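You operate a simulated robot arm through the tools that you are given. There is no shell and no other tool.

You run a simulated robot arm. Do the job below in one go: nothing can be reset, and whatever is moved stays where it is left.

Task
Clamp the cap, brush its socket bright and try the GO plug in it.
Fine: teal brush; the plug goes all the way down; brush and plug back; open the vice last. Set down upright: teal fitting brush, blue plug gauge.

It is judged by the outcome, as a careful person would: the job done as asked, and still so three seconds after it is handed in. It fails if anything else is knocked over, pushed out of place, dropped, spilled or broken. Lids that push on must go on centred and level and be pressed home; caps that screw on are set level and turned clockwise until they are tight.

Robot
A 6-joint arm with a four-finger gripper, fixed in place. Base frame: the origin is at the foot of the arm, x ahead of it, y to its left, z up. Lengths are in mm, angles in degrees, forces in N, time in s.
Its first joint turns from -166.0 to 166.0 degrees. Payload 3.67 kg.
The tool frame sits at the grasp point between the pads (the TCP): z along the fingers, y along the line on which they close. The tips reach 28 mm beyond it. Largest opening 112 mm; the body of the gripper starts 73 mm behind the TCP.
Orientation is that of the tool frame in the base frame, as a unit quaternion [x, y, z, w]. With the fingers straight down and closing along the base's y, the tool's x points along the base's -x, its y along +y and its z along -z.

Tools
- The arm moves only by the tool apply_moves. Its argument "deltas" is a list that holds one entry, the list of rows, each a list of 7 numbers: the shift along the base's x, y, z in m, then the turn, a rotation vector about the base's x, y, z in degrees, then the gripper command, from -1 (shut) to 1 (fully open), values between in proportion. In form: [[[x, y, z, ax, ay, az, hand], ...]]. A call has 1 to 20 rows; each row shifts and turns the commanded pose from where the row before left it. Rows are played at 5 a second. More than 50 mm and 8.6 degrees between two rows, or a gripper value outside its range, and nothing of the call is played. A pose out of reach is approached as far as the arm can. The call stops where the force on the tool passes 90 N (or 10 N more than at its start, if that is more) or the arm is blocked; 0.2 s more then pass. Each finger halts on what it meets, pressing with about 32 N; the grip force reading is that of the motor and also rises with nothing between the fingers. The clock runs only during rows and for 0.2 s after the last one: add rows that do not move to give the fingers time. It gives the time, the measured TCP pose, the force on the tool (base axes), the opening and the grip force at its end, in the units of the frame above (readings bear some noise), with the torque about the TCP (base axes, N m) and any sound that the robot's microphone picked up.
- Cameras (640 x 400 px; columns grow to the right, rows downward): "scene" is fixed at [399, -500.4, 1575.5]; the picture's right is [1.00, -0.02, 0.00], its down [-0.01, -0.46, -0.89] and it looks along [0.02, 0.89, -0.46] (base axes); focal length 368 px, centre (320, 200). "wrist" rides on the gripper at [60, -18, -104] in the tool frame; the picture's right is [0.29, 0.96, 0.00], its down [-0.80, 0.24, -0.55] and it looks along [-0.53, 0.16, 0.83] (tool axes); focal length 234 px, centre (320, 200). There is no depth. A picture from a camera that has moved, and an enlarged one, comes with that camera's place and axes in the base frame and with its lens.
- grab_frame(camera): a new picture of that camera. No time passes.
- enlarge(camera, box): a new picture of the part [left, top, right, bottom] of that camera's present view, enlarged. No time passes.
- sign_off(): hands the job in; it is judged then, once.

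Nothing tells you positions but the pictures and the camera data. Unless the task says otherwise, let go and move clear before handing in.

The tools are called after "Call:" by a JSON object that holds its "fn" and its "kwargs". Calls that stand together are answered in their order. apply_moves: Moves the arm, as the interface text tells. Its arguments: {"type":"object","properties":{"deltas":{"type":"array","items":{"type":"array","items":{"type":"array","items":{"type":"number"}}}}},"required":["deltas"]} The other tools are called the same way: grab_frame (camera) takes a picture; enlarge (camera, box) takes an enlarged picture of a part of a camera's view; sign_off () hands the job in.

At the start:

```text
clock: 0.0
eef_pos: [276.7, 411.5, 1220.5]
tool_rot: [0.0, 1.0, -0.001, 0.0]
force: [-0.3, -0.1, -0.8]
moment: [0.04, 0.02, -0.01]
gripper_width: 112.1
gripper_force: 0.0
```

scene: 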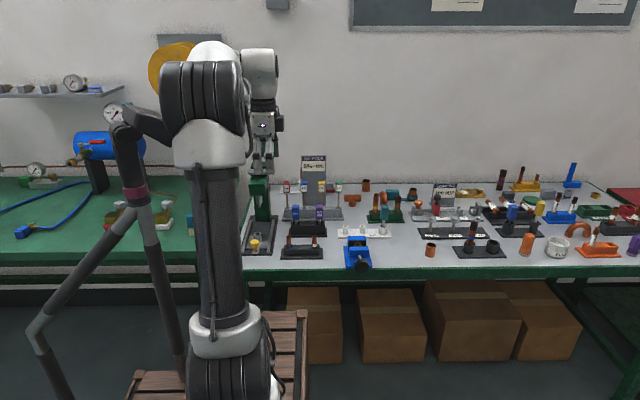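
wrist: 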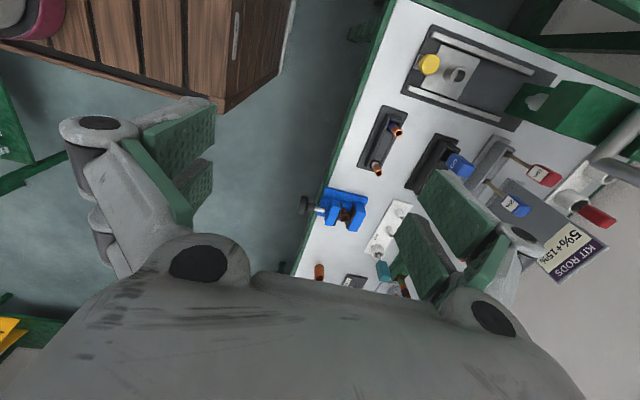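

The arm is up high, and I can see a bench with a blue vice, brushes, racks and gauges. I'll enlarge parts of the view before moving.

Call:
{"fn": "enlarge", "kwargs": {"camera": "scene", "box": [240, 150, 400, 280]}}

Call:
{"fn": "enlarge", "kwargs": {"camera": "scene", "box": [360, 150, 520, 280]}}

Call:
{"fn": "enlarge", "kwargs": {"camera": "scene", "box": [480, 150, 640, 280]}}

Call:
{"fn": "enlarge", "kwargs": {"camera": "wrist", "box": [290, 10, 640, 300]}}

```text
3.08 times, centred on (320, 215) of scene
camera zoom: at [399.0, -500.4, 1575.5], right [1.0, -0.02, 0.0], down [-0.01, -0.46, -0.89], along [0.02, 0.89, -0.46], focal length 1133 px, centre (320, 154)
```

zoom: 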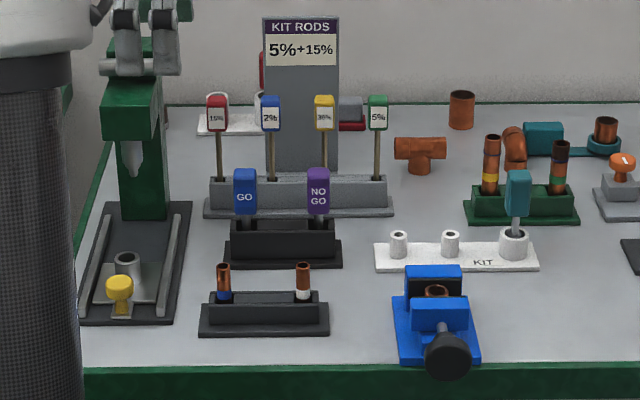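

```text
3.08 times, centred on (440, 215) of scene
camera zoom: at [399.0, -500.4, 1575.5], right [1.0, -0.02, 0.0], down [-0.01, -0.46, -0.89], along [0.02, 0.89, -0.46], focal length 1133 px, centre (-49, 154)
```

zoom: 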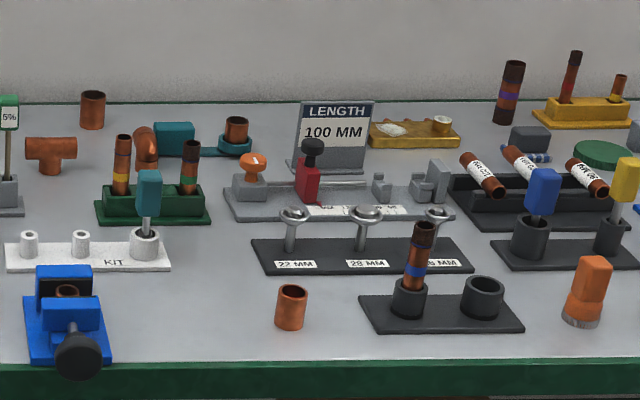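

```text
3.08 times, centred on (560, 215) of scene
camera zoom: at [399.0, -500.4, 1575.5], right [1.0, -0.02, 0.0], down [-0.01, -0.46, -0.89], along [0.02, 0.89, -0.46], focal length 1133 px, centre (-418, 154)
```

zoom: 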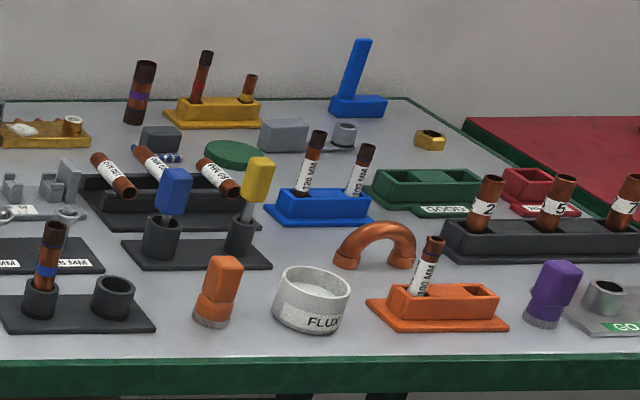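

```text
1.38 times, centred on (465, 155) of wrist
camera zoom: at [216.2, 394.6, 1324.8], right [-0.29, 0.96, 0.0], down [0.8, 0.24, 0.55], along [0.53, 0.16, -0.83], focal length 323 px, centre (120, 262)
```

zoom: 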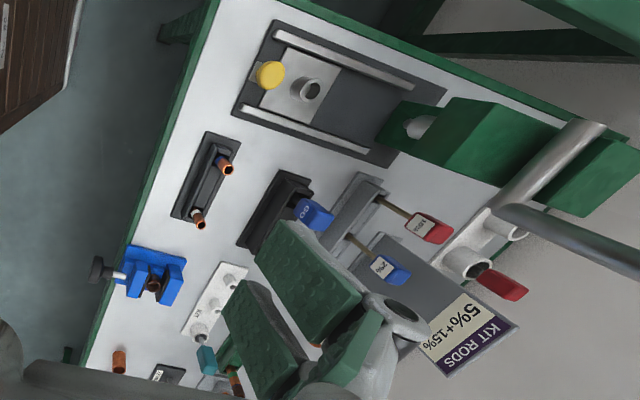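

The copper cap sits in the blue vice, whose black knob I put at about (553, 454, 842). The teal brush is in the white KIT stand and the GO plug is in the black stand to the left. I'll bring the wrist camera closer to see the vice.

Call:
{"fn": "apply_moves", "kwargs": {"deltas": [[[0.0295, 0.0097, -0.036, 0, 0, 0, 1], [0.0295, 0.0097, -0.036, 0, 0, 0, 1], [0.0295, 0.0097, -0.036, 0, 0, 0, 1], [0.0295, 0.0097, -0.036, 0, 0, 0, 1], [0.0295, 0.0097, -0.036, 0, 0, 0, 1], [0.0295, 0.0097, -0.036, 0, 0, 0, 1], [0, 0, 0, 0, 0, 0, 1]]]}}

Call:
{"fn": "grab_frame", "kwargs": {"camera": "wrist"}}

Call:
{"fn": "grab_frame", "kwargs": {"camera": "scene"}}

```text
clock: 1.6
eef_pos: [454.3, 470.9, 1004.2]
tool_rot: [0.001, 1.0, 0.0, 0.0]
force: [0.1, -0.8, -0.2]
moment: [0.0, 0.02, -0.03]
gripper_width: 112.0
gripper_force: 0.1
```

```text
taken
camera wrist: at [393.5, 452.7, 1109.3], right [-0.29, 0.96, 0.0], down [0.8, 0.24, 0.55], along [0.53, 0.16, -0.83], focal length 234 px, centre (320, 200)
```

wrist: 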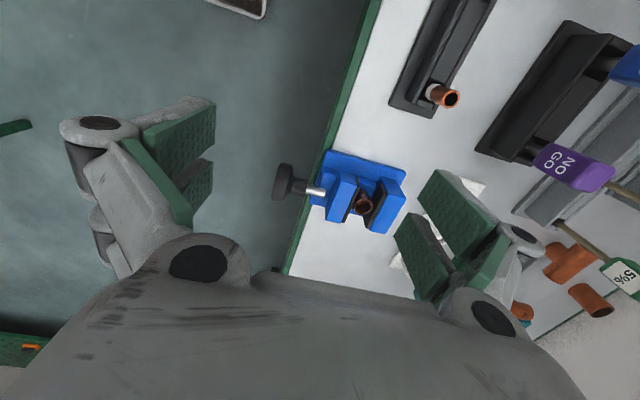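

```text
taken
```

scene: 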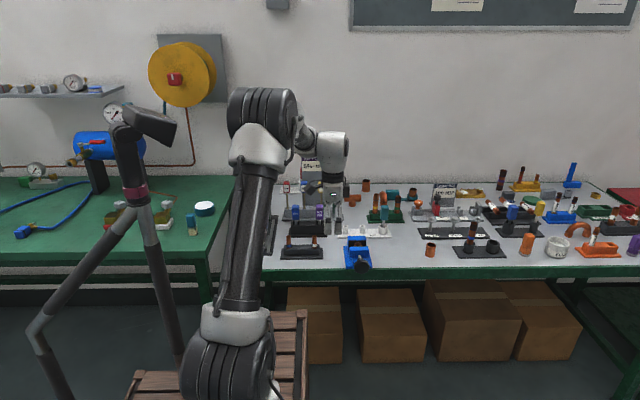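

Call:
{"fn": "enlarge", "kwargs": {"camera": "wrist", "box": [260, 130, 430, 250]}}

Call:
{"fn": "enlarge", "kwargs": {"camera": "scene", "box": [320, 225, 400, 275]}}

Call:
{"fn": "enlarge", "kwargs": {"camera": "scene", "box": [275, 185, 395, 260]}}

```text
3.33 times, centred on (345, 190) of wrist
camera zoom: at [393.5, 452.7, 1109.3], right [-0.29, 0.96, 0.0], down [0.8, 0.24, 0.55], along [0.53, 0.16, -0.83], focal length 781 px, centre (237, 233)
```

zoom: 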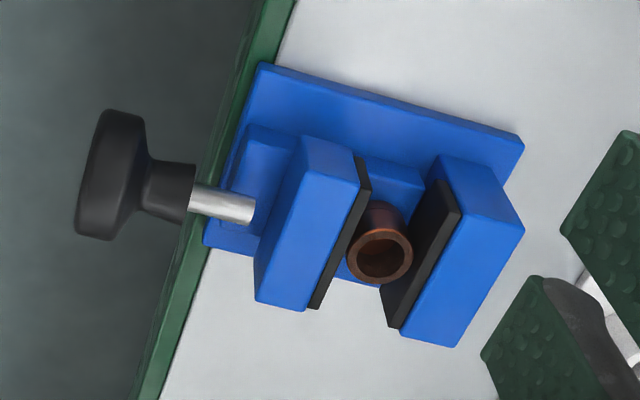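

```text
8.00 times, centred on (360, 250) of scene
camera zoom: at [399.0, -500.4, 1575.5], right [1.0, -0.02, 0.0], down [-0.01, -0.46, -0.89], along [0.02, 0.89, -0.46], focal length 2947 px, centre (0, -200)
```

zoom: 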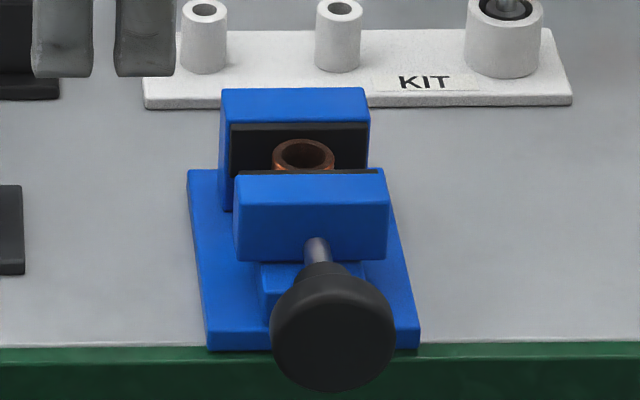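

```text
5.33 times, centred on (335, 222) of scene
camera zoom: at [399.0, -500.4, 1575.5], right [1.0, -0.02, 0.0], down [-0.01, -0.46, -0.89], along [0.02, 0.89, -0.46], focal length 1965 px, centre (240, 80)
```

zoom: 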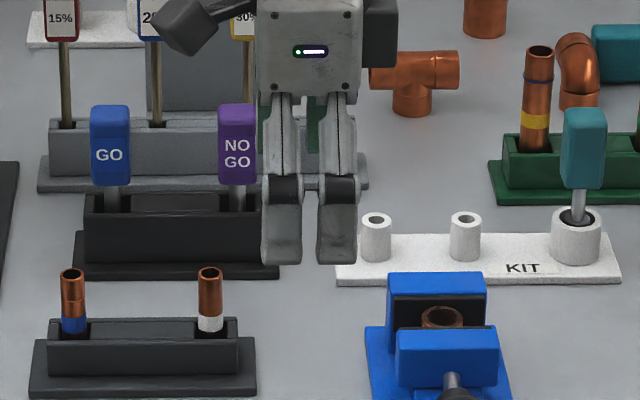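

The vice has a fixed rear jaw and a front jaw on a screw with a round knob that overhangs the bench edge. I'll zoom in further to fix its dimensions.

Call:
{"fn": "enlarge", "kwargs": {"camera": "scene", "box": [340, 230, 380, 275]}}

Call:
{"fn": "enlarge", "kwargs": {"camera": "wrist", "box": [300, 140, 420, 240]}}

Call:
{"fn": "enlarge", "kwargs": {"camera": "scene", "box": [280, 195, 400, 245]}}

```text
8.89 times, centred on (360, 252) of scene
camera zoom: at [399.0, -500.4, 1575.5], right [1.0, -0.02, 0.0], down [-0.01, -0.46, -0.89], along [0.02, 0.89, -0.46], focal length 3274 px, centre (-36, -267)
```

zoom: 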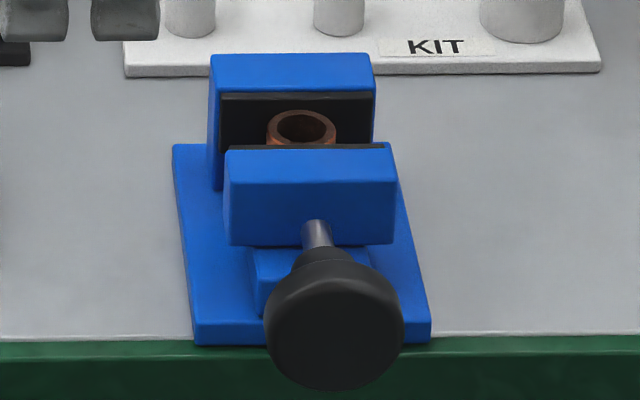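

```text
4.00 times, centred on (360, 190) of wrist
camera zoom: at [393.5, 452.7, 1109.3], right [-0.29, 0.96, 0.0], down [0.8, 0.24, 0.55], along [0.53, 0.16, -0.83], focal length 937 px, centre (160, 240)
```

zoom: 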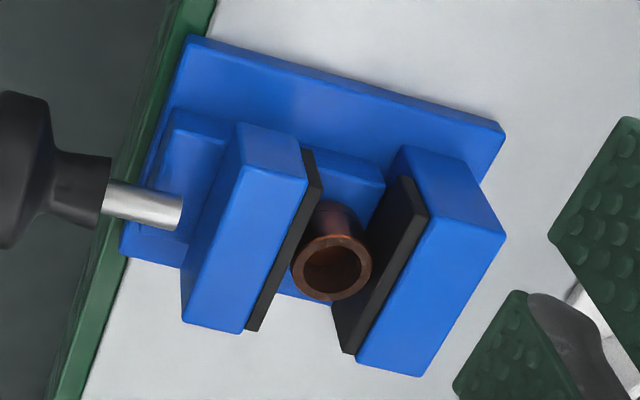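

```text
5.33 times, centred on (340, 220) of scene
camera zoom: at [399.0, -500.4, 1575.5], right [1.0, -0.02, 0.0], down [-0.01, -0.46, -0.89], along [0.02, 0.89, -0.46], focal length 1965 px, centre (213, 93)
```

zoom: 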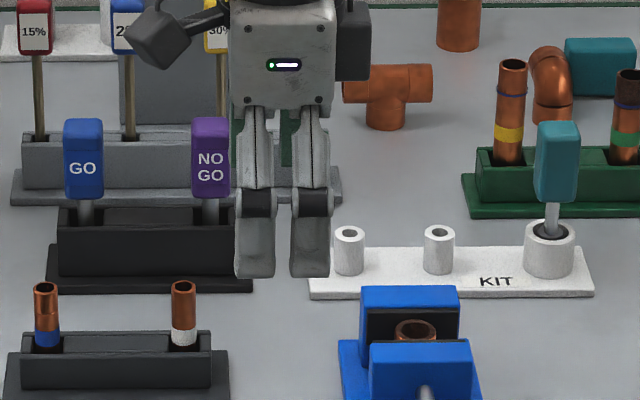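

The vice jaws stand slightly open around the cap. I'll turn the gripper 90° so it closes along x, with the camera on the -y side, and view the vice from the front.

Call:
{"fn": "apply_moves", "kwargs": {"deltas": [[[0.0096, -0.0037, 0, 0, 0, 8.1818, 1], [0.0096, -0.0037, 0, 0, 0, 8.1818, 1], [0.0096, -0.0037, 0, 0, 0, 8.1818, 1], [0.0096, -0.0037, 0, 0, 0, 8.1818, 1], [0.0096, -0.0037, 0, 0, 0, 8.1818, 1], [0.0096, -0.0037, 0, 0, 0, 8.1818, 1], [0.0096, -0.0037, 0, 0, 0, 8.1818, 1], [0.0096, -0.0037, 0, 0, 0, 8.1818, 1], [0.0096, -0.0037, 0, 0, 0, 8.1818, 1], [0.0096, -0.0037, 0, 0, 0, 8.1818, 1], [0.0096, -0.0037, 0, 0, 0, 8.1818, 1], [0, 0, 0, 0, 0, 0, 1]]]}}

Call:
{"fn": "grab_frame", "kwargs": {"camera": "wrist"}}

Call:
{"fn": "grab_frame", "kwargs": {"camera": "scene"}}

```text
clock: 4.2
eef_pos: [560.1, 429.5, 1003.8]
tool_rot: [0.708, -0.707, 0.0, 0.0]
force: [-0.9, -0.6, -0.3]
moment: [0.02, 0.0, 0.02]
gripper_width: 111.9
gripper_force: 0.0
```

```text
taken
camera wrist: at [577.1, 370.2, 1108.5], right [-0.96, -0.29, 0.0], down [-0.24, 0.8, 0.55], along [-0.16, 0.53, -0.83], focal length 234 px, centre (320, 200)
```

wrist: 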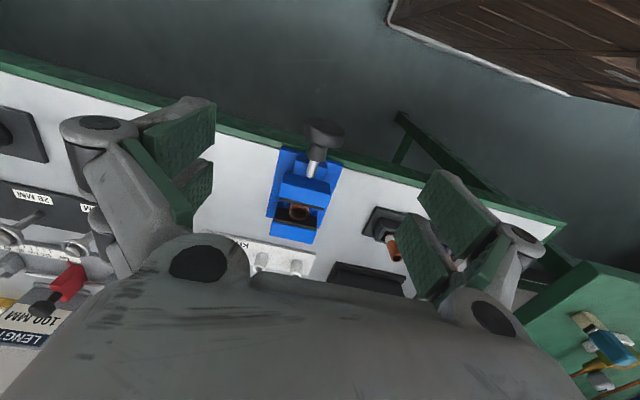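

```text
taken
```

scene: 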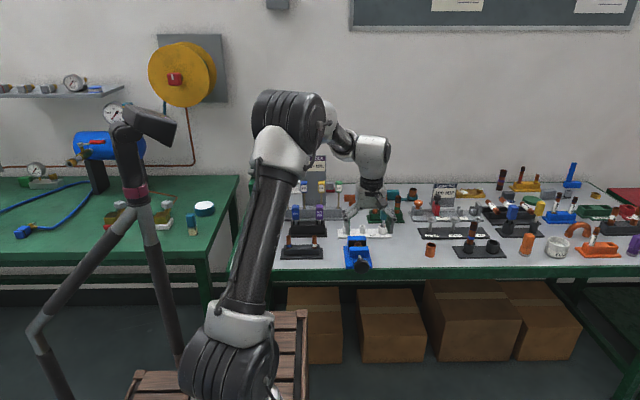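

Call:
{"fn": "enlarge", "kwargs": {"camera": "wrist", "box": [250, 110, 370, 260]}}

Call:
{"fn": "enlarge", "kwargs": {"camera": "wrist", "box": [280, 115, 350, 175]}}

```text
2.67 times, centred on (310, 185) of wrist
camera zoom: at [577.1, 370.2, 1108.5], right [-0.96, -0.29, 0.0], down [-0.24, 0.8, 0.55], along [-0.16, 0.53, -0.83], focal length 624 px, centre (347, 240)
```

zoom: 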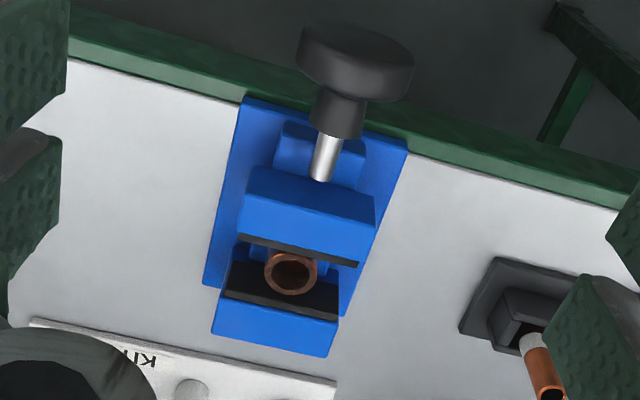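

```text
6.67 times, centred on (315, 145) of wrist
camera zoom: at [577.1, 370.2, 1108.5], right [-0.96, -0.29, 0.0], down [-0.24, 0.8, 0.55], along [-0.16, 0.53, -0.83], focal length 1561 px, centre (353, 567)
```

zoom: 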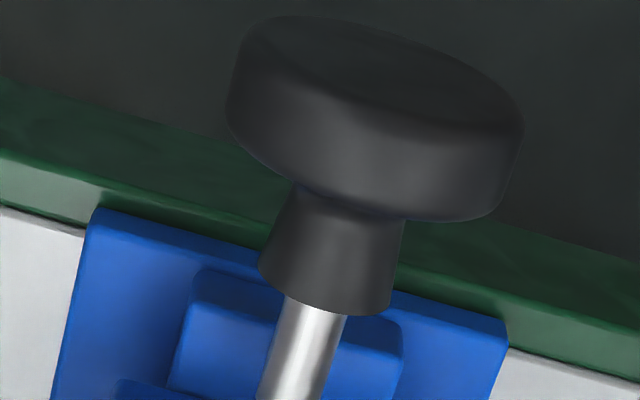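

The knob head is centred near (550, 449, 844) and the cap's rim near (550, 559.5, 853). I'll move over the knob and go down with the fingers open on both sides of it.

Call:
{"fn": "apply_moves", "kwargs": {"deltas": [[[-0.0025, 0.005, -0.03, 0, 0, 0, 1], [-0.0025, 0.005, -0.03, 0, 0, 0, 1], [-0.0025, 0.005, -0.03, 0, 0, 0, 1], [-0.0025, 0.005, -0.03, 0, 0, 0, 1], [0, 0, -0.02, 0, 0, 0, 1], [0, 0, -0.02, 0, 0, 0, 1], [0, 0, 0, 0, 0, 0, 1]]]}}

Call:
{"fn": "grab_frame", "kwargs": {"camera": "wrist"}}

Call:
{"fn": "enlarge", "kwargs": {"camera": "scene", "box": [320, 200, 400, 280]}}

```text
clock: 5.8
eef_pos: [549.3, 449.9, 844.2]
tool_rot: [0.707, -0.707, -0.001, -0.001]
force: [-0.1, 0.6, -0.4]
moment: [0.0, -0.02, 0.0]
gripper_width: 112.2
gripper_force: 0.0
```

```text
taken
camera wrist: at [567.0, 389.8, 948.6], right [-0.96, -0.29, 0.0], down [-0.24, 0.8, 0.55], along [-0.16, 0.53, -0.83], focal length 234 px, centre (320, 200)
```

wrist: 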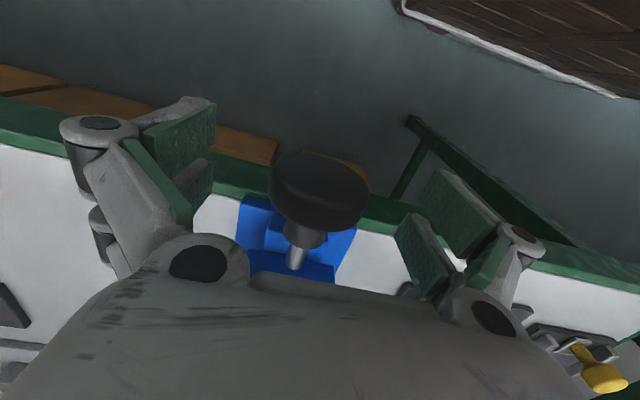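

```text
5.00 times, centred on (360, 240) of scene
camera zoom: at [399.0, -500.4, 1575.5], right [1.0, -0.02, 0.0], down [-0.01, -0.46, -0.89], along [0.02, 0.89, -0.46], focal length 1842 px, centre (120, 0)
```

zoom: 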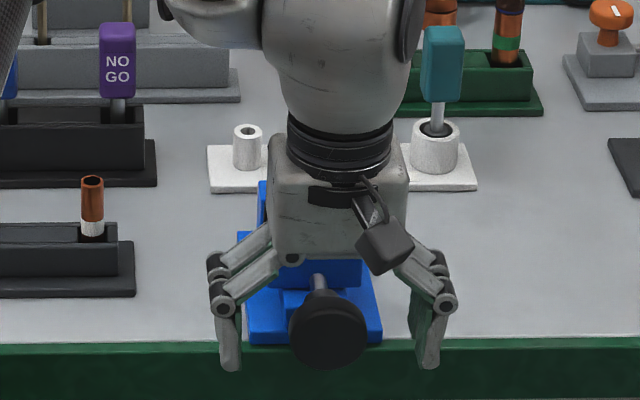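

The fingers straddle the knob cleanly. I'll close on it.

Call:
{"fn": "apply_moves", "kwargs": {"deltas": [[[0, 0, 0, 0, 0, 0, 0.2], [0, 0, 0, 0, 0, 0, -0.3], [0, 0, 0, 0, 0, 0, -0.5], [0, 0, 0, 0, 0, 0, -0.5]]]}}

Call:
{"fn": "enlarge", "kwargs": {"camera": "scene", "box": [320, 200, 400, 280]}}

```text
clock: 6.8
eef_pos: [550.4, 448.5, 844.4]
tool_rot: [-0.707, 0.707, 0.001, 0.0]
force: [7.8, 0.3, 1.0]
moment: [-0.16, 0.02, -0.04]
gripper_width: 45.7
gripper_force: 44.9
```

```text
5.00 times, centred on (360, 240) of scene
camera zoom: at [399.0, -500.4, 1575.5], right [1.0, -0.02, 0.0], down [-0.01, -0.46, -0.89], along [0.02, 0.89, -0.46], focal length 1842 px, centre (120, 0)
```

zoom: 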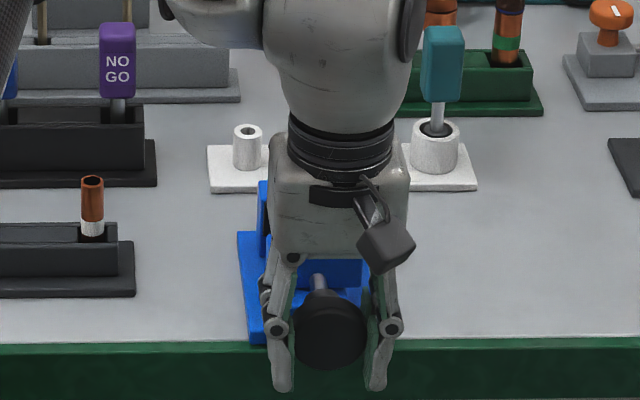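

It's gripped at 45.7 mm. I'll test gently whether the knob pushes in along +y.

Call:
{"fn": "apply_moves", "kwargs": {"deltas": [[[0, 0.001, 0, 0, 0, 0, -0.5], [0, 0.001, 0, 0, 0, 0, -0.5], [0, 0.001, 0, 0, 0, 0, -0.5], [0, 0, 0, 0, 0, 0, -0.5]]]}}

Call:
{"fn": "enlarge", "kwargs": {"camera": "scene", "box": [320, 200, 400, 280]}}

```text
clock: 7.8
eef_pos: [550.8, 449.4, 844.1]
tool_rot: [-0.707, 0.707, -0.001, -0.002]
force: [13.9, -40.1, 16.6]
moment: [-0.25, -0.01, -0.23]
gripper_width: 45.9
gripper_force: 45.0
```

```text
5.00 times, centred on (360, 240) of scene
camera zoom: at [399.0, -500.4, 1575.5], right [1.0, -0.02, 0.0], down [-0.01, -0.46, -0.89], along [0.02, 0.89, -0.46], focal length 1842 px, centre (120, 0)
```

zoom: 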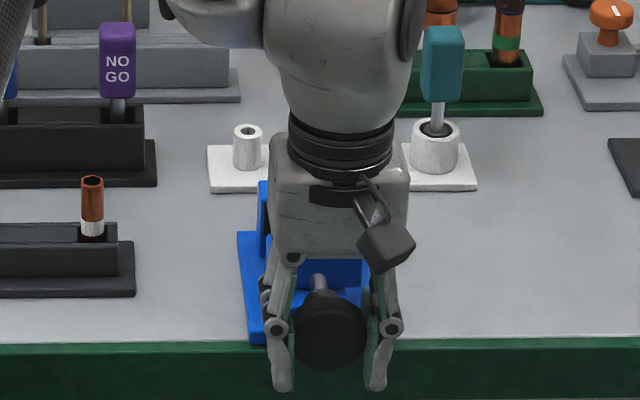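

It doesn't slide: 40 N built up over about 1 mm, so it's a screw. I'll back off the push and test turning clockwise, which is +rotation about y as seen from the front.

Call:
{"fn": "apply_moves", "kwargs": {"deltas": [[[0, -0.0015, 0, 0, 0, 0, -0.5], [-0.001, -0.0015, 0, 0, 0, 0, -0.5], [0, 0, 0, 0, 4, 0, -0.5], [0, 0, 0, 0, 8, 0, -0.5], [0, 0, 0, 0, 0, 0, -0.5]]]}}

Call:
{"fn": "enlarge", "kwargs": {"camera": "scene", "box": [320, 200, 400, 280]}}

```text
clock: 9.0
eef_pos: [548.8, 450.1, 843.5]
tool_rot: [-0.703, 0.703, 0.075, -0.074]
force: [31.1, -17.6, 1.3]
moment: [-1.15, 0.03, 0.24]
gripper_width: 45.8
gripper_force: 45.0
```

```text
5.00 times, centred on (360, 240) of scene
camera zoom: at [399.0, -500.4, 1575.5], right [1.0, -0.02, 0.0], down [-0.01, -0.46, -0.89], along [0.02, 0.89, -0.46], focal length 1842 px, centre (120, 0)
```

zoom: 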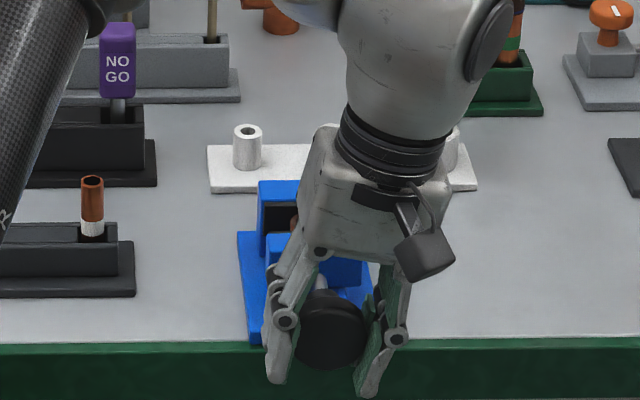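

The knob turns freely, with almost no torque about y. I'll correct the small x offset and carry on turning in this stroke.

Call:
{"fn": "apply_moves", "kwargs": {"deltas": [[[0.002, -0.0015, 0, 0, 0, 0, -0.5], [0, 0, 0, 0, 8, 0, -0.5], [0, 0, 0, 0, 8, 0, -0.5], [0, 0, 0, 0, 8, 0, -0.5], [0, 0, 0, 0, 0, 0, -0.5]]]}}

Call:
{"fn": "enlarge", "kwargs": {"camera": "scene", "box": [320, 200, 400, 280]}}

Call:
{"fn": "grab_frame", "kwargs": {"camera": "wrist"}}

```text
clock: 10.2
eef_pos: [549.0, 449.9, 844.5]
tool_rot: [0.673, -0.672, -0.22, 0.219]
force: [-5.4, 15.2, 6.8]
moment: [-0.46, -0.02, 0.28]
gripper_width: 45.4
gripper_force: 45.1
```

```text
5.00 times, centred on (360, 240) of scene
camera zoom: at [399.0, -500.4, 1575.5], right [1.0, -0.02, 0.0], down [-0.01, -0.46, -0.89], along [0.02, 0.89, -0.46], focal length 1842 px, centre (120, 0)
```

zoom: 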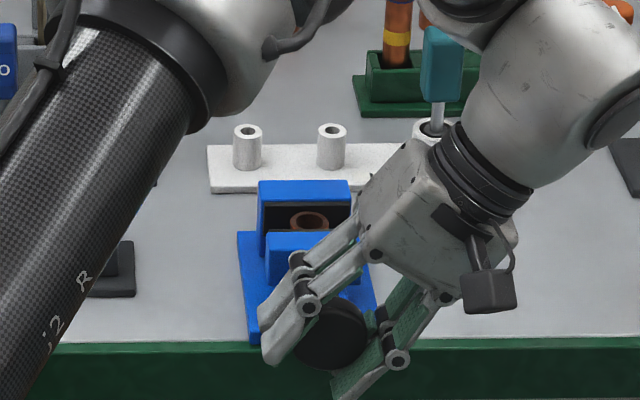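

```text
taken
camera wrist: at [624.4, 390.3, 918.3], right [-0.77, -0.29, 0.56], down [0.13, 0.8, 0.59], along [-0.62, 0.53, -0.58], focal length 234 px, centre (320, 200)
```

wrist: 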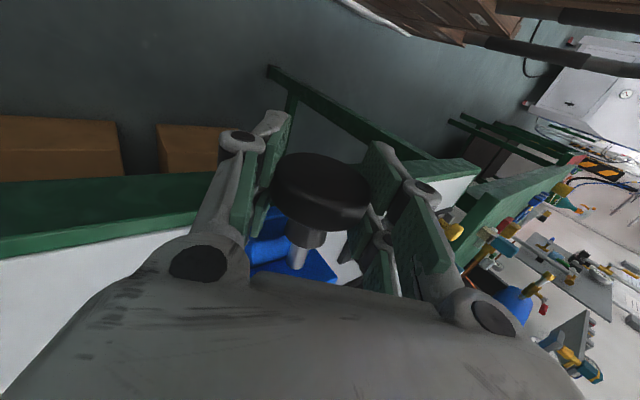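

The turn is going well. I'll carry the stroke to about 60° and check how far the jaw has moved.

Call:
{"fn": "apply_moves", "kwargs": {"deltas": [[[0, 0.0015, 0, 0, 8, 0, -0.5], [0, 0, 0, 0, 8, 0, -0.5], [0, 0, 0, 0, 8, 0, -0.5], [0, 0, 0, 0, 0, 0, -0.5]]]}}

Call:
{"fn": "enlarge", "kwargs": {"camera": "scene", "box": [320, 200, 400, 280]}}

Call:
{"fn": "grab_frame", "kwargs": {"camera": "scene"}}

```text
clock: 11.2
eef_pos: [548.8, 448.9, 846.0]
tool_rot: [0.612, -0.611, -0.354, 0.355]
force: [-22.0, 4.8, 12.4]
moment: [-0.66, -0.08, 0.53]
gripper_width: 45.5
gripper_force: 45.3
```

```text
5.00 times, centred on (360, 240) of scene
camera zoom: at [399.0, -500.4, 1575.5], right [1.0, -0.02, 0.0], down [-0.01, -0.46, -0.89], along [0.02, 0.89, -0.46], focal length 1842 px, centre (120, 0)
```

zoom: 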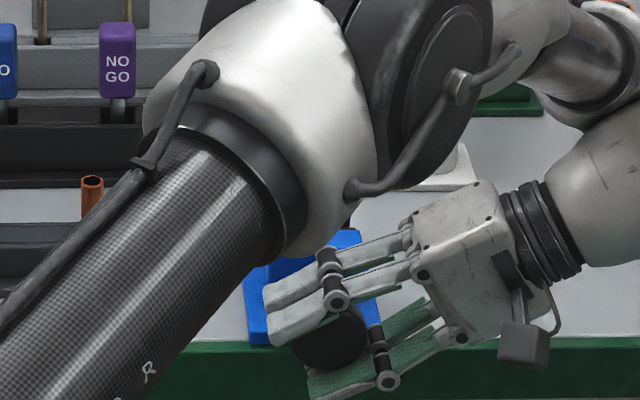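

```text
taken
```

scene: 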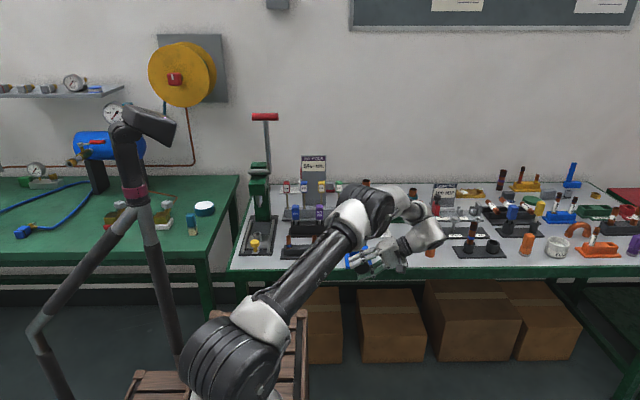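

The stroke reached +60°. I'll release slightly and swing back over the knob to check how far the jaw advanced.

Call:
{"fn": "apply_moves", "kwargs": {"deltas": [[[0, 0, 0, 0, 0, 0, 0.15], [0, 0, 0, 0, 0, 0, 0.15], [0, 0, 0.0002, 0, -7.5, 0, 0.15], [0, 0, 0.0002, 0, -7.5, 0, 0.15], [0, 0, 0.0002, 0, -7.5, 0, 0.15], [0, 0, 0.0002, 0, -7.5, 0, 0.15], [0, 0, 0.0002, 0, -7.5, 0, 0.15], [0, 0, 0.0002, 0, -7.5, 0, 0.15], [0, 0, 0.0002, 0, -7.5, 0, 0.15], [0, 0, 0.0002, 0, -7.5, 0, 0.15], [0, 0, 0, 0, 0, 0, 0.15]]]}}

Call:
{"fn": "enlarge", "kwargs": {"camera": "wrist", "box": [220, 140, 420, 290]}}

Call:
{"fn": "enlarge", "kwargs": {"camera": "scene", "box": [320, 200, 400, 280]}}

```text
clock: 13.6
eef_pos: [550.2, 450.1, 847.0]
tool_rot: [-0.707, 0.707, 0.0, 0.001]
force: [-0.2, 0.0, -0.3]
moment: [0.0, -0.01, 0.03]
gripper_width: 64.3
gripper_force: 0.0
```

```text
2.67 times, centred on (320, 215) of wrist
camera zoom: at [567.6, 390.3, 950.4], right [-0.96, -0.29, 0.0], down [-0.24, 0.8, 0.55], along [-0.16, 0.53, -0.83], focal length 624 px, centre (320, 160)
```

zoom: 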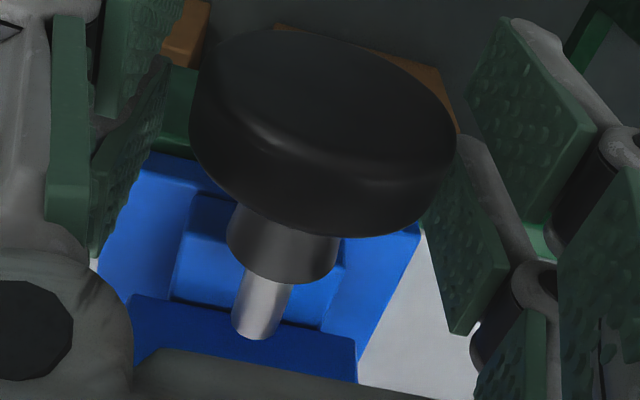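

```text
5.00 times, centred on (360, 240) of scene
camera zoom: at [399.0, -500.4, 1575.5], right [1.0, -0.02, 0.0], down [-0.01, -0.46, -0.89], along [0.02, 0.89, -0.46], focal length 1842 px, centre (120, 0)
```

zoom: 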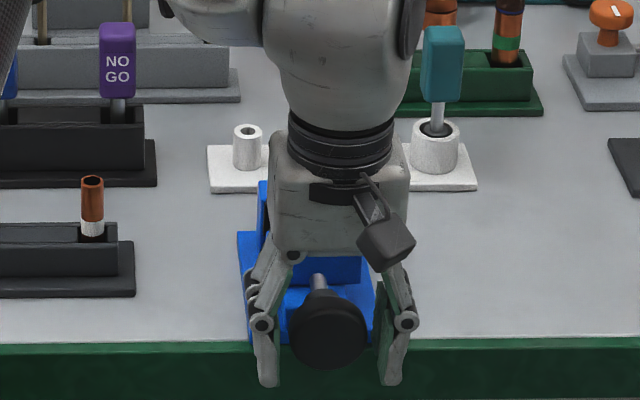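

The knob is still fully gripped-able and only tiny travel has occurred. I'll swing to -60° with the fingers loose to set up a longer stroke.

Call:
{"fn": "apply_moves", "kwargs": {"deltas": [[[0, 0, 0, 0, -7.5, 0, 0.15], [0, 0, 0, 0, -7.5, 0, 0.15], [0, 0, 0, 0, -7.5, 0, 0.15], [0, 0, 0, 0, -7.5, 0, 0.15], [0, 0, 0, 0, -7.5, 0, 0.15], [0, 0, 0, 0, -7.5, 0, 0.15], [0, 0, 0, 0, 0, 0, 0.15]]]}}

Call:
{"fn": "grab_frame", "kwargs": {"camera": "scene"}}

Call:
{"fn": "enlarge", "kwargs": {"camera": "scene", "box": [320, 200, 400, 280]}}

```text
clock: 15.2
eef_pos: [550.5, 449.5, 845.3]
tool_rot: [-0.653, 0.653, -0.272, 0.271]
force: [-0.3, -0.6, -0.4]
moment: [-0.01, -0.03, 0.0]
gripper_width: 64.6
gripper_force: 0.1
```

```text
taken
```

scene: 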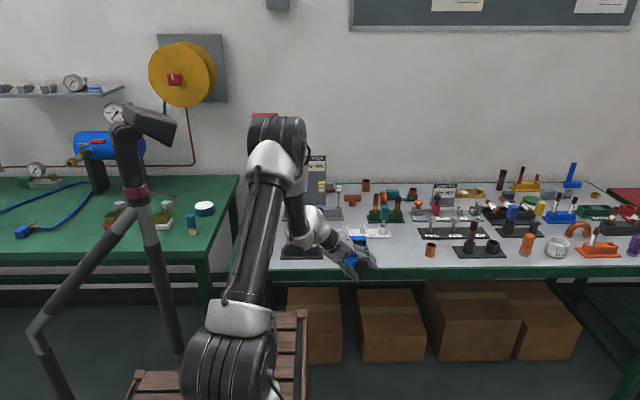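

```text
5.00 times, centred on (360, 240) of scene
camera zoom: at [399.0, -500.4, 1575.5], right [1.0, -0.02, 0.0], down [-0.01, -0.46, -0.89], along [0.02, 0.89, -0.46], focal length 1842 px, centre (120, 0)
```

zoom: 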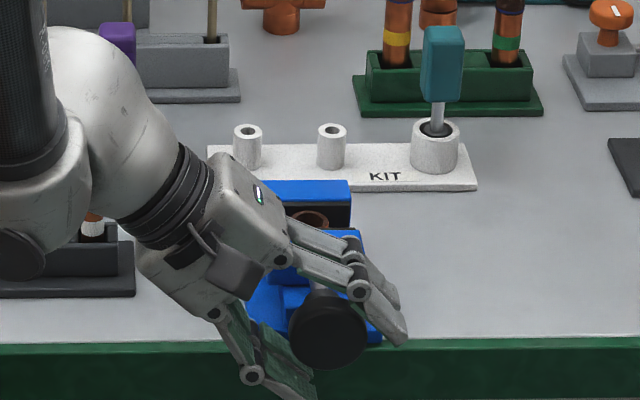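

The arm is clear at -45°. I'll grip here and turn through to +60°.

Call:
{"fn": "apply_moves", "kwargs": {"deltas": [[[0, 0, 0, 0, 0, 0, -0.3], [0, 0, 0, 0, 0, 0, -0.5], [0, 0, 0, 0, 0, 0, -0.5], [0, 0, 0, 0, 7.5, 0, -0.5], [0, 0, 0, 0, 7.5, 0, -0.5], [0, 0, 0, 0, 7.5, 0, -0.5], [0, 0, 0, 0, 7.5, 0, -0.5], [0, 0, 0, 0, 7.5, 0, -0.5], [0, 0, 0, 0, 7.5, 0, -0.5], [0, 0, 0, 0, 7.5, 0, -0.5], [0, 0, 0, 0, 7.5, 0, -0.5], [0, 0, 0, 0, 7.5, 0, -0.5], [0, 0, 0, 0, 7.5, 0, -0.5], [0, 0, 0, 0, 7.5, 0, -0.5], [0, 0, 0, 0, 7.5, 0, -0.5], [0, 0, 0, 0, 7.5, 0, -0.5], [0, 0, 0, 0, 7.5, 0, -0.5], [0, 0, 0, 0, 0, 0, -0.5]]]}}

```text
clock: 19.0
eef_pos: [549.8, 449.2, 846.1]
tool_rot: [-0.612, 0.612, 0.355, -0.354]
force: [-9.0, -11.4, 0.0]
moment: [-0.11, -0.66, 0.49]
gripper_width: 45.7
gripper_force: 45.2
```

There's now 0.66 N·m of resistance about y, so the jaw may have reached the cap. I'll release, swing back and look.

Call:
{"fn": "apply_moves", "kwargs": {"deltas": [[[0, 0, 0, 0, 0, 0, 0.15], [0, 0, 0, 0, 0, 0, 0.15], [0, 0, 0, 0, -7.5, 0, 0.15], [0, 0, 0, 0, -7.5, 0, 0.15], [0, 0, 0, 0, -7.5, 0, 0.15], [0, 0, 0, 0, -7.5, 0, 0.15], [0, 0, 0, 0, -7.5, 0, 0.15], [0, 0, 0, 0, -7.5, 0, 0.15], [0, 0, 0, 0, -7.5, 0, 0.15], [0, 0, 0, 0, -7.5, 0, 0.15], [0, 0, 0, 0, -7.5, 0, 0.15], [0, 0, 0, 0, -7.5, 0, 0.15], [0, 0, 0, 0, -7.5, 0, 0.15], [0, 0, 0, 0, -7.5, 0, 0.15], [0, 0, 0, 0, -7.5, 0, 0.15], [0, 0, 0, 0, -7.5, 0, 0.15], [0, 0, 0, 0, 0, 0, 0.15]]]}}

Call:
{"fn": "enlarge", "kwargs": {"camera": "scene", "box": [340, 225, 385, 270]}}

Call:
{"fn": "enlarge", "kwargs": {"camera": "scene", "box": [320, 200, 400, 280]}}

```text
clock: 22.6
eef_pos: [550.4, 449.2, 845.9]
tool_rot: [-0.653, 0.653, -0.271, 0.272]
force: [-0.5, -0.8, -0.4]
moment: [0.04, -0.02, 0.06]
gripper_width: 64.2
gripper_force: 0.0
```

```text
8.89 times, centred on (362, 248) of scene
camera zoom: at [399.0, -500.4, 1575.5], right [1.0, -0.02, 0.0], down [-0.01, -0.46, -0.89], along [0.02, 0.89, -0.46], focal length 3274 px, centre (-58, -222)
```

zoom: 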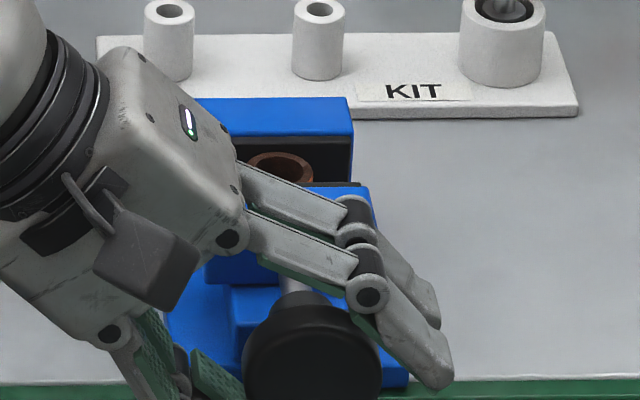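

```text
5.00 times, centred on (360, 240) of scene
camera zoom: at [399.0, -500.4, 1575.5], right [1.0, -0.02, 0.0], down [-0.01, -0.46, -0.89], along [0.02, 0.89, -0.46], focal length 1842 px, centre (120, 0)
```

zoom: 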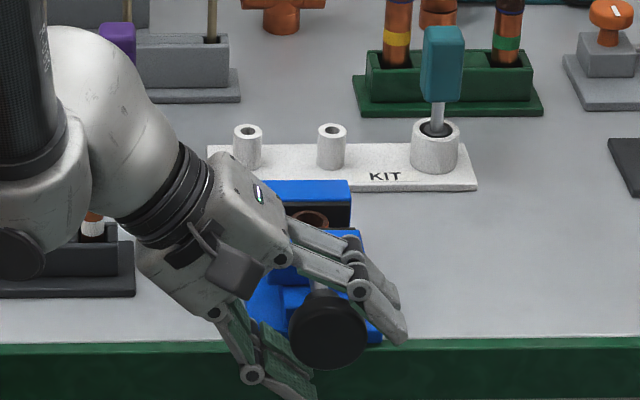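

I'll compare the jaw gap directly using the wrist camera and a close scene crop.

Call:
{"fn": "grab_frame", "kwargs": {"camera": "wrist"}}

Call:
{"fn": "enlarge", "kwargs": {"camera": "scene", "box": [345, 235, 375, 255]}}

```text
taken
camera wrist: at [488.7, 390.1, 932.7], right [-0.68, -0.29, -0.68], down [-0.56, 0.8, 0.22], along [0.48, 0.53, -0.7], focal length 234 px, centre (320, 200)
```

wrist: 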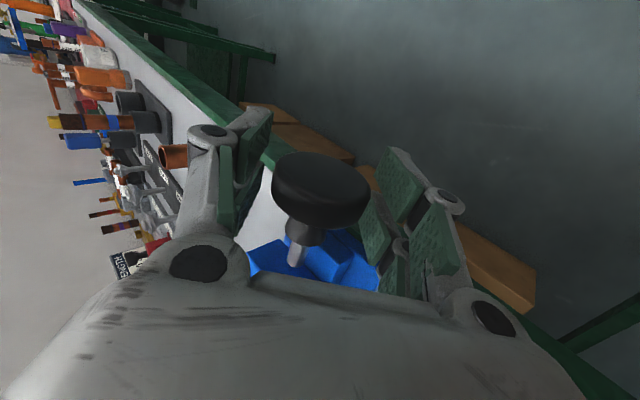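

```text
16.00 times, centred on (360, 245) of scene
camera zoom: at [399.0, -500.4, 1575.5], right [1.0, -0.02, 0.0], down [-0.01, -0.46, -0.89], along [0.02, 0.89, -0.46], focal length 5894 px, centre (-320, -520)
```

zoom: 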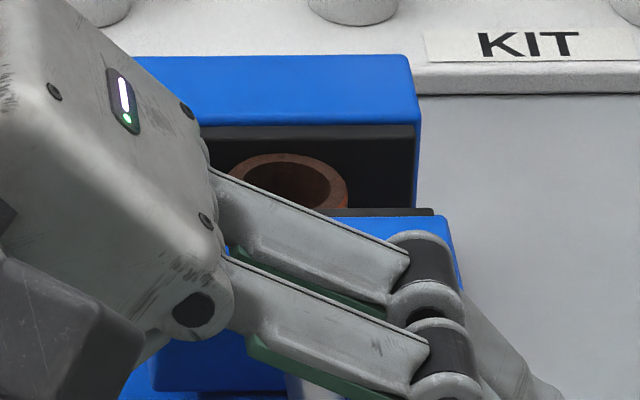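

I'll do another stroke in two parts, reading the torque partway.

Call:
{"fn": "apply_moves", "kwargs": {"deltas": [[[0, 0, 0, 0, 0, 0, -0.3], [0, 0, 0, 0, 0, 0, -0.5], [0, 0, 0, 0, 0, 0, -0.5], [0, 0, 0, 0, 7.5, 0, -0.5], [0, 0, 0, 0, 7.5, 0, -0.5], [0, 0, 0, 0, 7.5, 0, -0.5], [0, 0, 0, 0, 0, 0, -0.5]]]}}

Call:
{"fn": "apply_moves", "kwargs": {"deltas": [[[0, 0, 0, 0, 7.5, 0, -0.5], [0, 0, 0, 0, 7.5, 0, -0.5], [0, 0, 0, 0, 7.5, 0, -0.5], [0, 0, 0, 0, 0, 0, -0.5]]]}}

Call:
{"fn": "enlarge", "kwargs": {"camera": "scene", "box": [320, 200, 400, 280]}}

```text
clock: 24.2
eef_pos: [549.6, 448.9, 845.9]
tool_rot: [-0.694, 0.694, -0.137, 0.137]
force: [-6.5, 1.3, 1.2]
moment: [-0.52, -0.32, -0.67]
gripper_width: 45.7
gripper_force: 45.1
```

```text
clock: 25.2
eef_pos: [549.3, 449.6, 844.4]
tool_rot: [0.707, -0.707, 0.0, 0.001]
force: [-8.1, -3.8, -5.3]
moment: [-0.19, -0.99, -0.29]
gripper_width: 45.5
gripper_force: 45.5
```

```text
5.00 times, centred on (360, 240) of scene
camera zoom: at [399.0, -500.4, 1575.5], right [1.0, -0.02, 0.0], down [-0.01, -0.46, -0.89], along [0.02, 0.89, -0.46], focal length 1842 px, centre (120, 0)
```

zoom: 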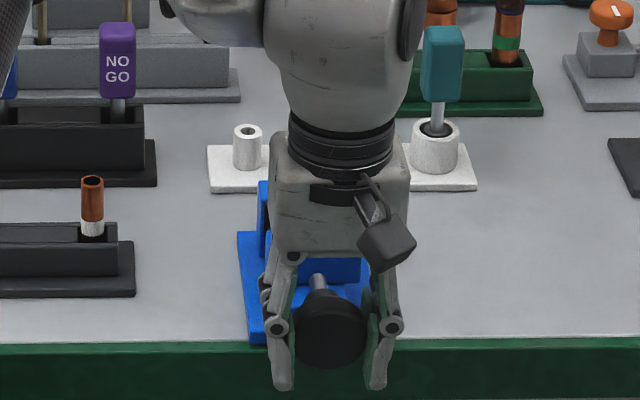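

The torque is climbing steadily (0.32 to 0.99 N·m), which fits a jaw tightening on the cap. I'll continue carefully.

Call:
{"fn": "apply_moves", "kwargs": {"deltas": [[[0, 0, 0, 0, 7.5, 0, -0.5], [0, 0, 0, 0, 7.5, 0, -0.5], [0, 0, 0, 0, 0, 0, -0.5]]]}}

Call:
{"fn": "apply_moves", "kwargs": {"deltas": [[[0, 0, 0, 0, 7.5, 0, -0.5], [0, 0, 0, 0, 7.5, 0, -0.5], [0, 0, 0, 0, 0, 0, -0.5]]]}}

Call:
{"fn": "enlarge", "kwargs": {"camera": "scene", "box": [320, 200, 400, 280]}}

```text
clock: 26.0
eef_pos: [549.8, 448.7, 846.0]
tool_rot: [0.701, -0.701, -0.092, 0.094]
force: [-11.1, -10.2, -5.0]
moment: [-0.25, -0.6, 0.02]
gripper_width: 45.7
gripper_force: 44.5
```

```text
clock: 26.8
eef_pos: [549.6, 448.8, 845.7]
tool_rot: [-0.682, 0.683, 0.184, -0.184]
force: [-13.3, -14.6, -5.0]
moment: [0.17, -0.38, -0.13]
gripper_width: 45.5
gripper_force: 45.1
```

```text
5.00 times, centred on (360, 240) of scene
camera zoom: at [399.0, -500.4, 1575.5], right [1.0, -0.02, 0.0], down [-0.01, -0.46, -0.89], along [0.02, 0.89, -0.46], focal length 1842 px, centre (120, 0)
```

zoom: 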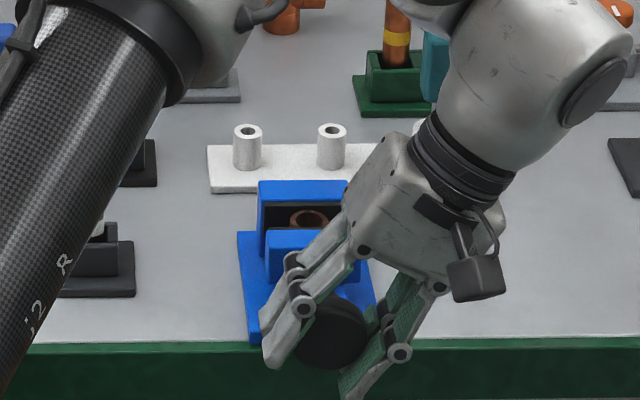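

Call:
{"fn": "enlarge", "kwargs": {"camera": "scene", "box": [345, 232, 375, 262]}}

```text
13.33 times, centred on (360, 247) of scene
camera zoom: at [399.0, -500.4, 1575.5], right [1.0, -0.02, 0.0], down [-0.01, -0.46, -0.89], along [0.02, 0.89, -0.46], focal length 4911 px, centre (-213, -427)
```

zoom: 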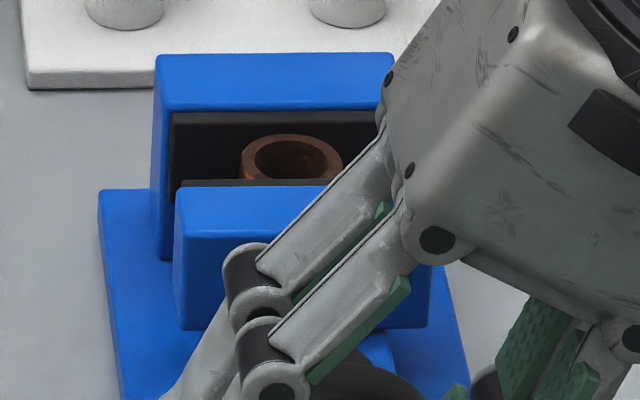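

The front jaw has advanced about 5 mm and the cap has shifted about 3 mm back. I'll release and rise for a clear view of the jaws.

Call:
{"fn": "apply_moves", "kwargs": {"deltas": [[[0, 0, 0, 0, 0, 0, 0.4], [0, 0, 0, 0, 0, 0, 0.4], [0, 0, 0, 0, -7.5, 0, 0.4], [0, 0, 0, 0, -7.5, 0, 0.4], [0, 0, 0, 0, -7.5, 0, 0.4], [0, 0, 0, 0, -7.5, 0, 0.4], [0, 0, 0, 0, 0, 0, 1], [0, 0, 0.04, 0, 0, 0, 1], [0, 0, 0.04, 0, 0, 0, 1], [0.003, -0.006, 0.04, 0, 0, 0, 1], [0.007, -0.014, 0.038, 0, 0, 0, 1], [0, 0, 0, 0, 0, 0, 1]]]}}

Call:
{"fn": "enlarge", "kwargs": {"camera": "wrist", "box": [250, 110, 370, 260]}}

Call:
{"fn": "enlarge", "kwargs": {"camera": "wrist", "box": [270, 170, 340, 240]}}

```text
clock: 29.4
eef_pos: [559.7, 429.1, 1003.3]
tool_rot: [0.707, -0.707, 0.0, 0.0]
force: [0.4, 0.1, 0.9]
moment: [-0.02, -0.01, -0.01]
gripper_width: 111.8
gripper_force: 0.0
```

```text
2.67 times, centred on (310, 185) of wrist
camera zoom: at [577.4, 369.6, 1108.8], right [-0.96, -0.29, 0.0], down [-0.24, 0.8, 0.55], along [-0.16, 0.53, -0.83], focal length 624 px, centre (347, 240)
```

zoom: 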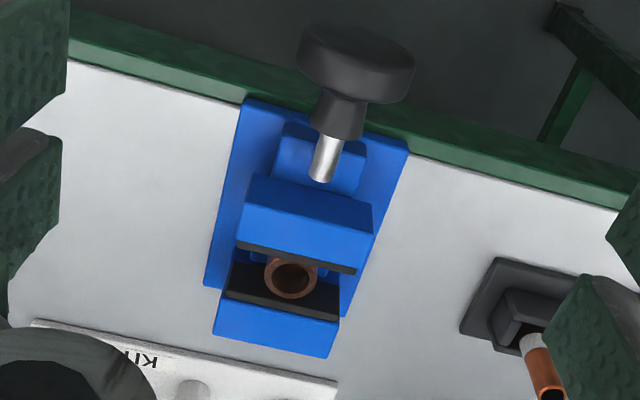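

```text
5.71 times, centred on (305, 205) of wrist
camera zoom: at [577.4, 369.6, 1108.8], right [-0.96, -0.29, 0.0], down [-0.24, 0.8, 0.55], along [-0.16, 0.53, -0.83], focal length 1338 px, centre (406, 171)
```

zoom: 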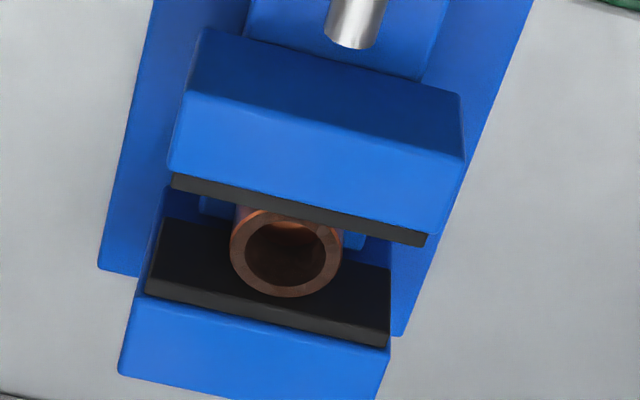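

The jaw pad now seems to touch the cap. To judge the remaining gap I'll tilt the wrist so the camera looks straight down on the jaws.

Call:
{"fn": "apply_moves", "kwargs": {"deltas": [[[0.003, 0.032, 0, -8, 0, 0, 1], [0.003, 0.032, 0, -8, 0, 0, 1], [0.003, 0.032, 0, -8, 0, 0, 1], [0.003, 0.033, 0, -8, 0, 0, 1], [0, 0, 0, 0, 0, 0, 1]]]}}

Call:
{"fn": "grab_frame", "kwargs": {"camera": "wrist"}}

Call:
{"fn": "grab_frame", "kwargs": {"camera": "scene"}}

```text
clock: 30.6
eef_pos: [559.8, 524.5, 994.6]
tool_rot: [0.68, -0.68, 0.195, 0.193]
force: [-0.5, 0.2, -0.4]
moment: [-0.02, -0.02, -0.01]
gripper_width: 112.1
gripper_force: 0.0
out of reach, approached as far as the arm can: row 4
```

```text
taken
camera wrist: at [577.8, 529.4, 1114.3], right [-0.96, -0.25, 0.15], down [-0.24, 0.97, 0.05], along [-0.16, 0.01, -0.99], focal length 234 px, centre (320, 200)
```

wrist: 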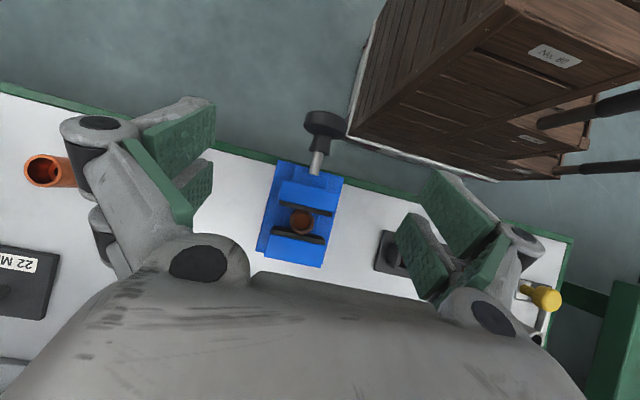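

```text
taken
```

scene: 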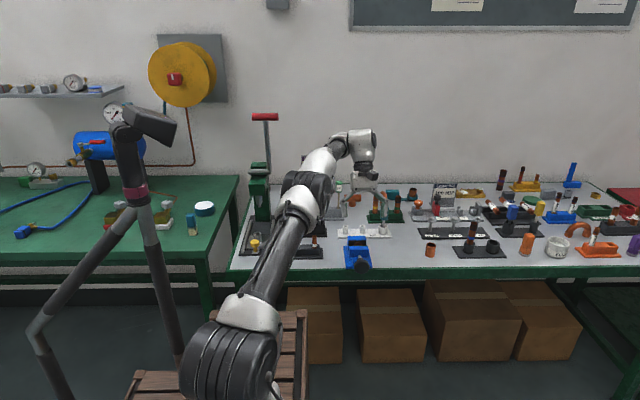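

Call:
{"fn": "enlarge", "kwargs": {"camera": "wrist", "box": [255, 150, 355, 275]}}

Call:
{"fn": "enlarge", "kwargs": {"camera": "wrist", "box": [275, 195, 330, 245]}}

```text
3.20 times, centred on (305, 212) of wrist
camera zoom: at [577.8, 529.4, 1114.3], right [-0.96, -0.25, 0.15], down [-0.24, 0.97, 0.05], along [-0.16, 0.01, -0.99], focal length 749 px, centre (368, 160)
```

zoom: 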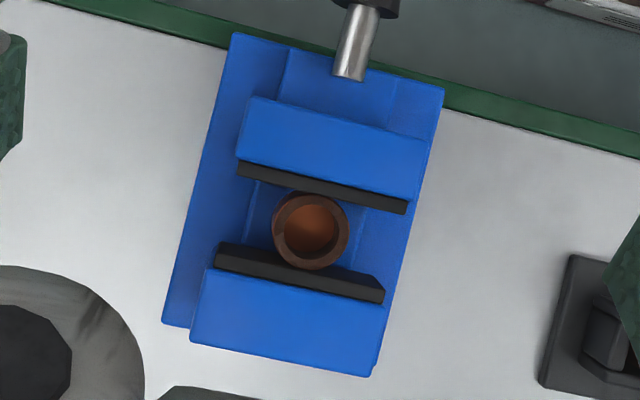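

```text
8.00 times, centred on (302, 220) of wrist
camera zoom: at [577.8, 529.4, 1114.3], right [-0.96, -0.25, 0.15], down [-0.24, 0.97, 0.05], along [-0.16, 0.01, -0.99], focal length 1873 px, centre (460, 40)
```

zoom: 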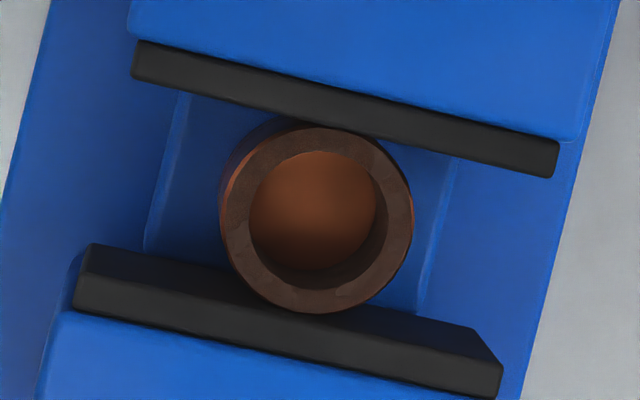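

There may still be 1–2 mm of total clearance, so I'll go back to the knob for another stroke and compare the jaw position afterwards.

Call:
{"fn": "apply_moves", "kwargs": {"deltas": [[[-0.003, -0.033, 0, 8, 0, 0, 1], [-0.003, -0.032, 0, 8, 0, 0, 1], [-0.003, -0.032, 0, 8, 0, 0, 1], [-0.003, -0.032, 0, 8, 0, 0, 1], [0, 0, 0, 0, 0, 0, 1]]]}}

```text
clock: 31.8
eef_pos: [548.5, 395.9, 994.5]
tool_rot: [-0.707, 0.707, 0.002, 0.001]
force: [0.2, -0.3, 0.2]
moment: [0.05, -0.01, -0.02]
gripper_width: 111.7
gripper_force: 0.0
```

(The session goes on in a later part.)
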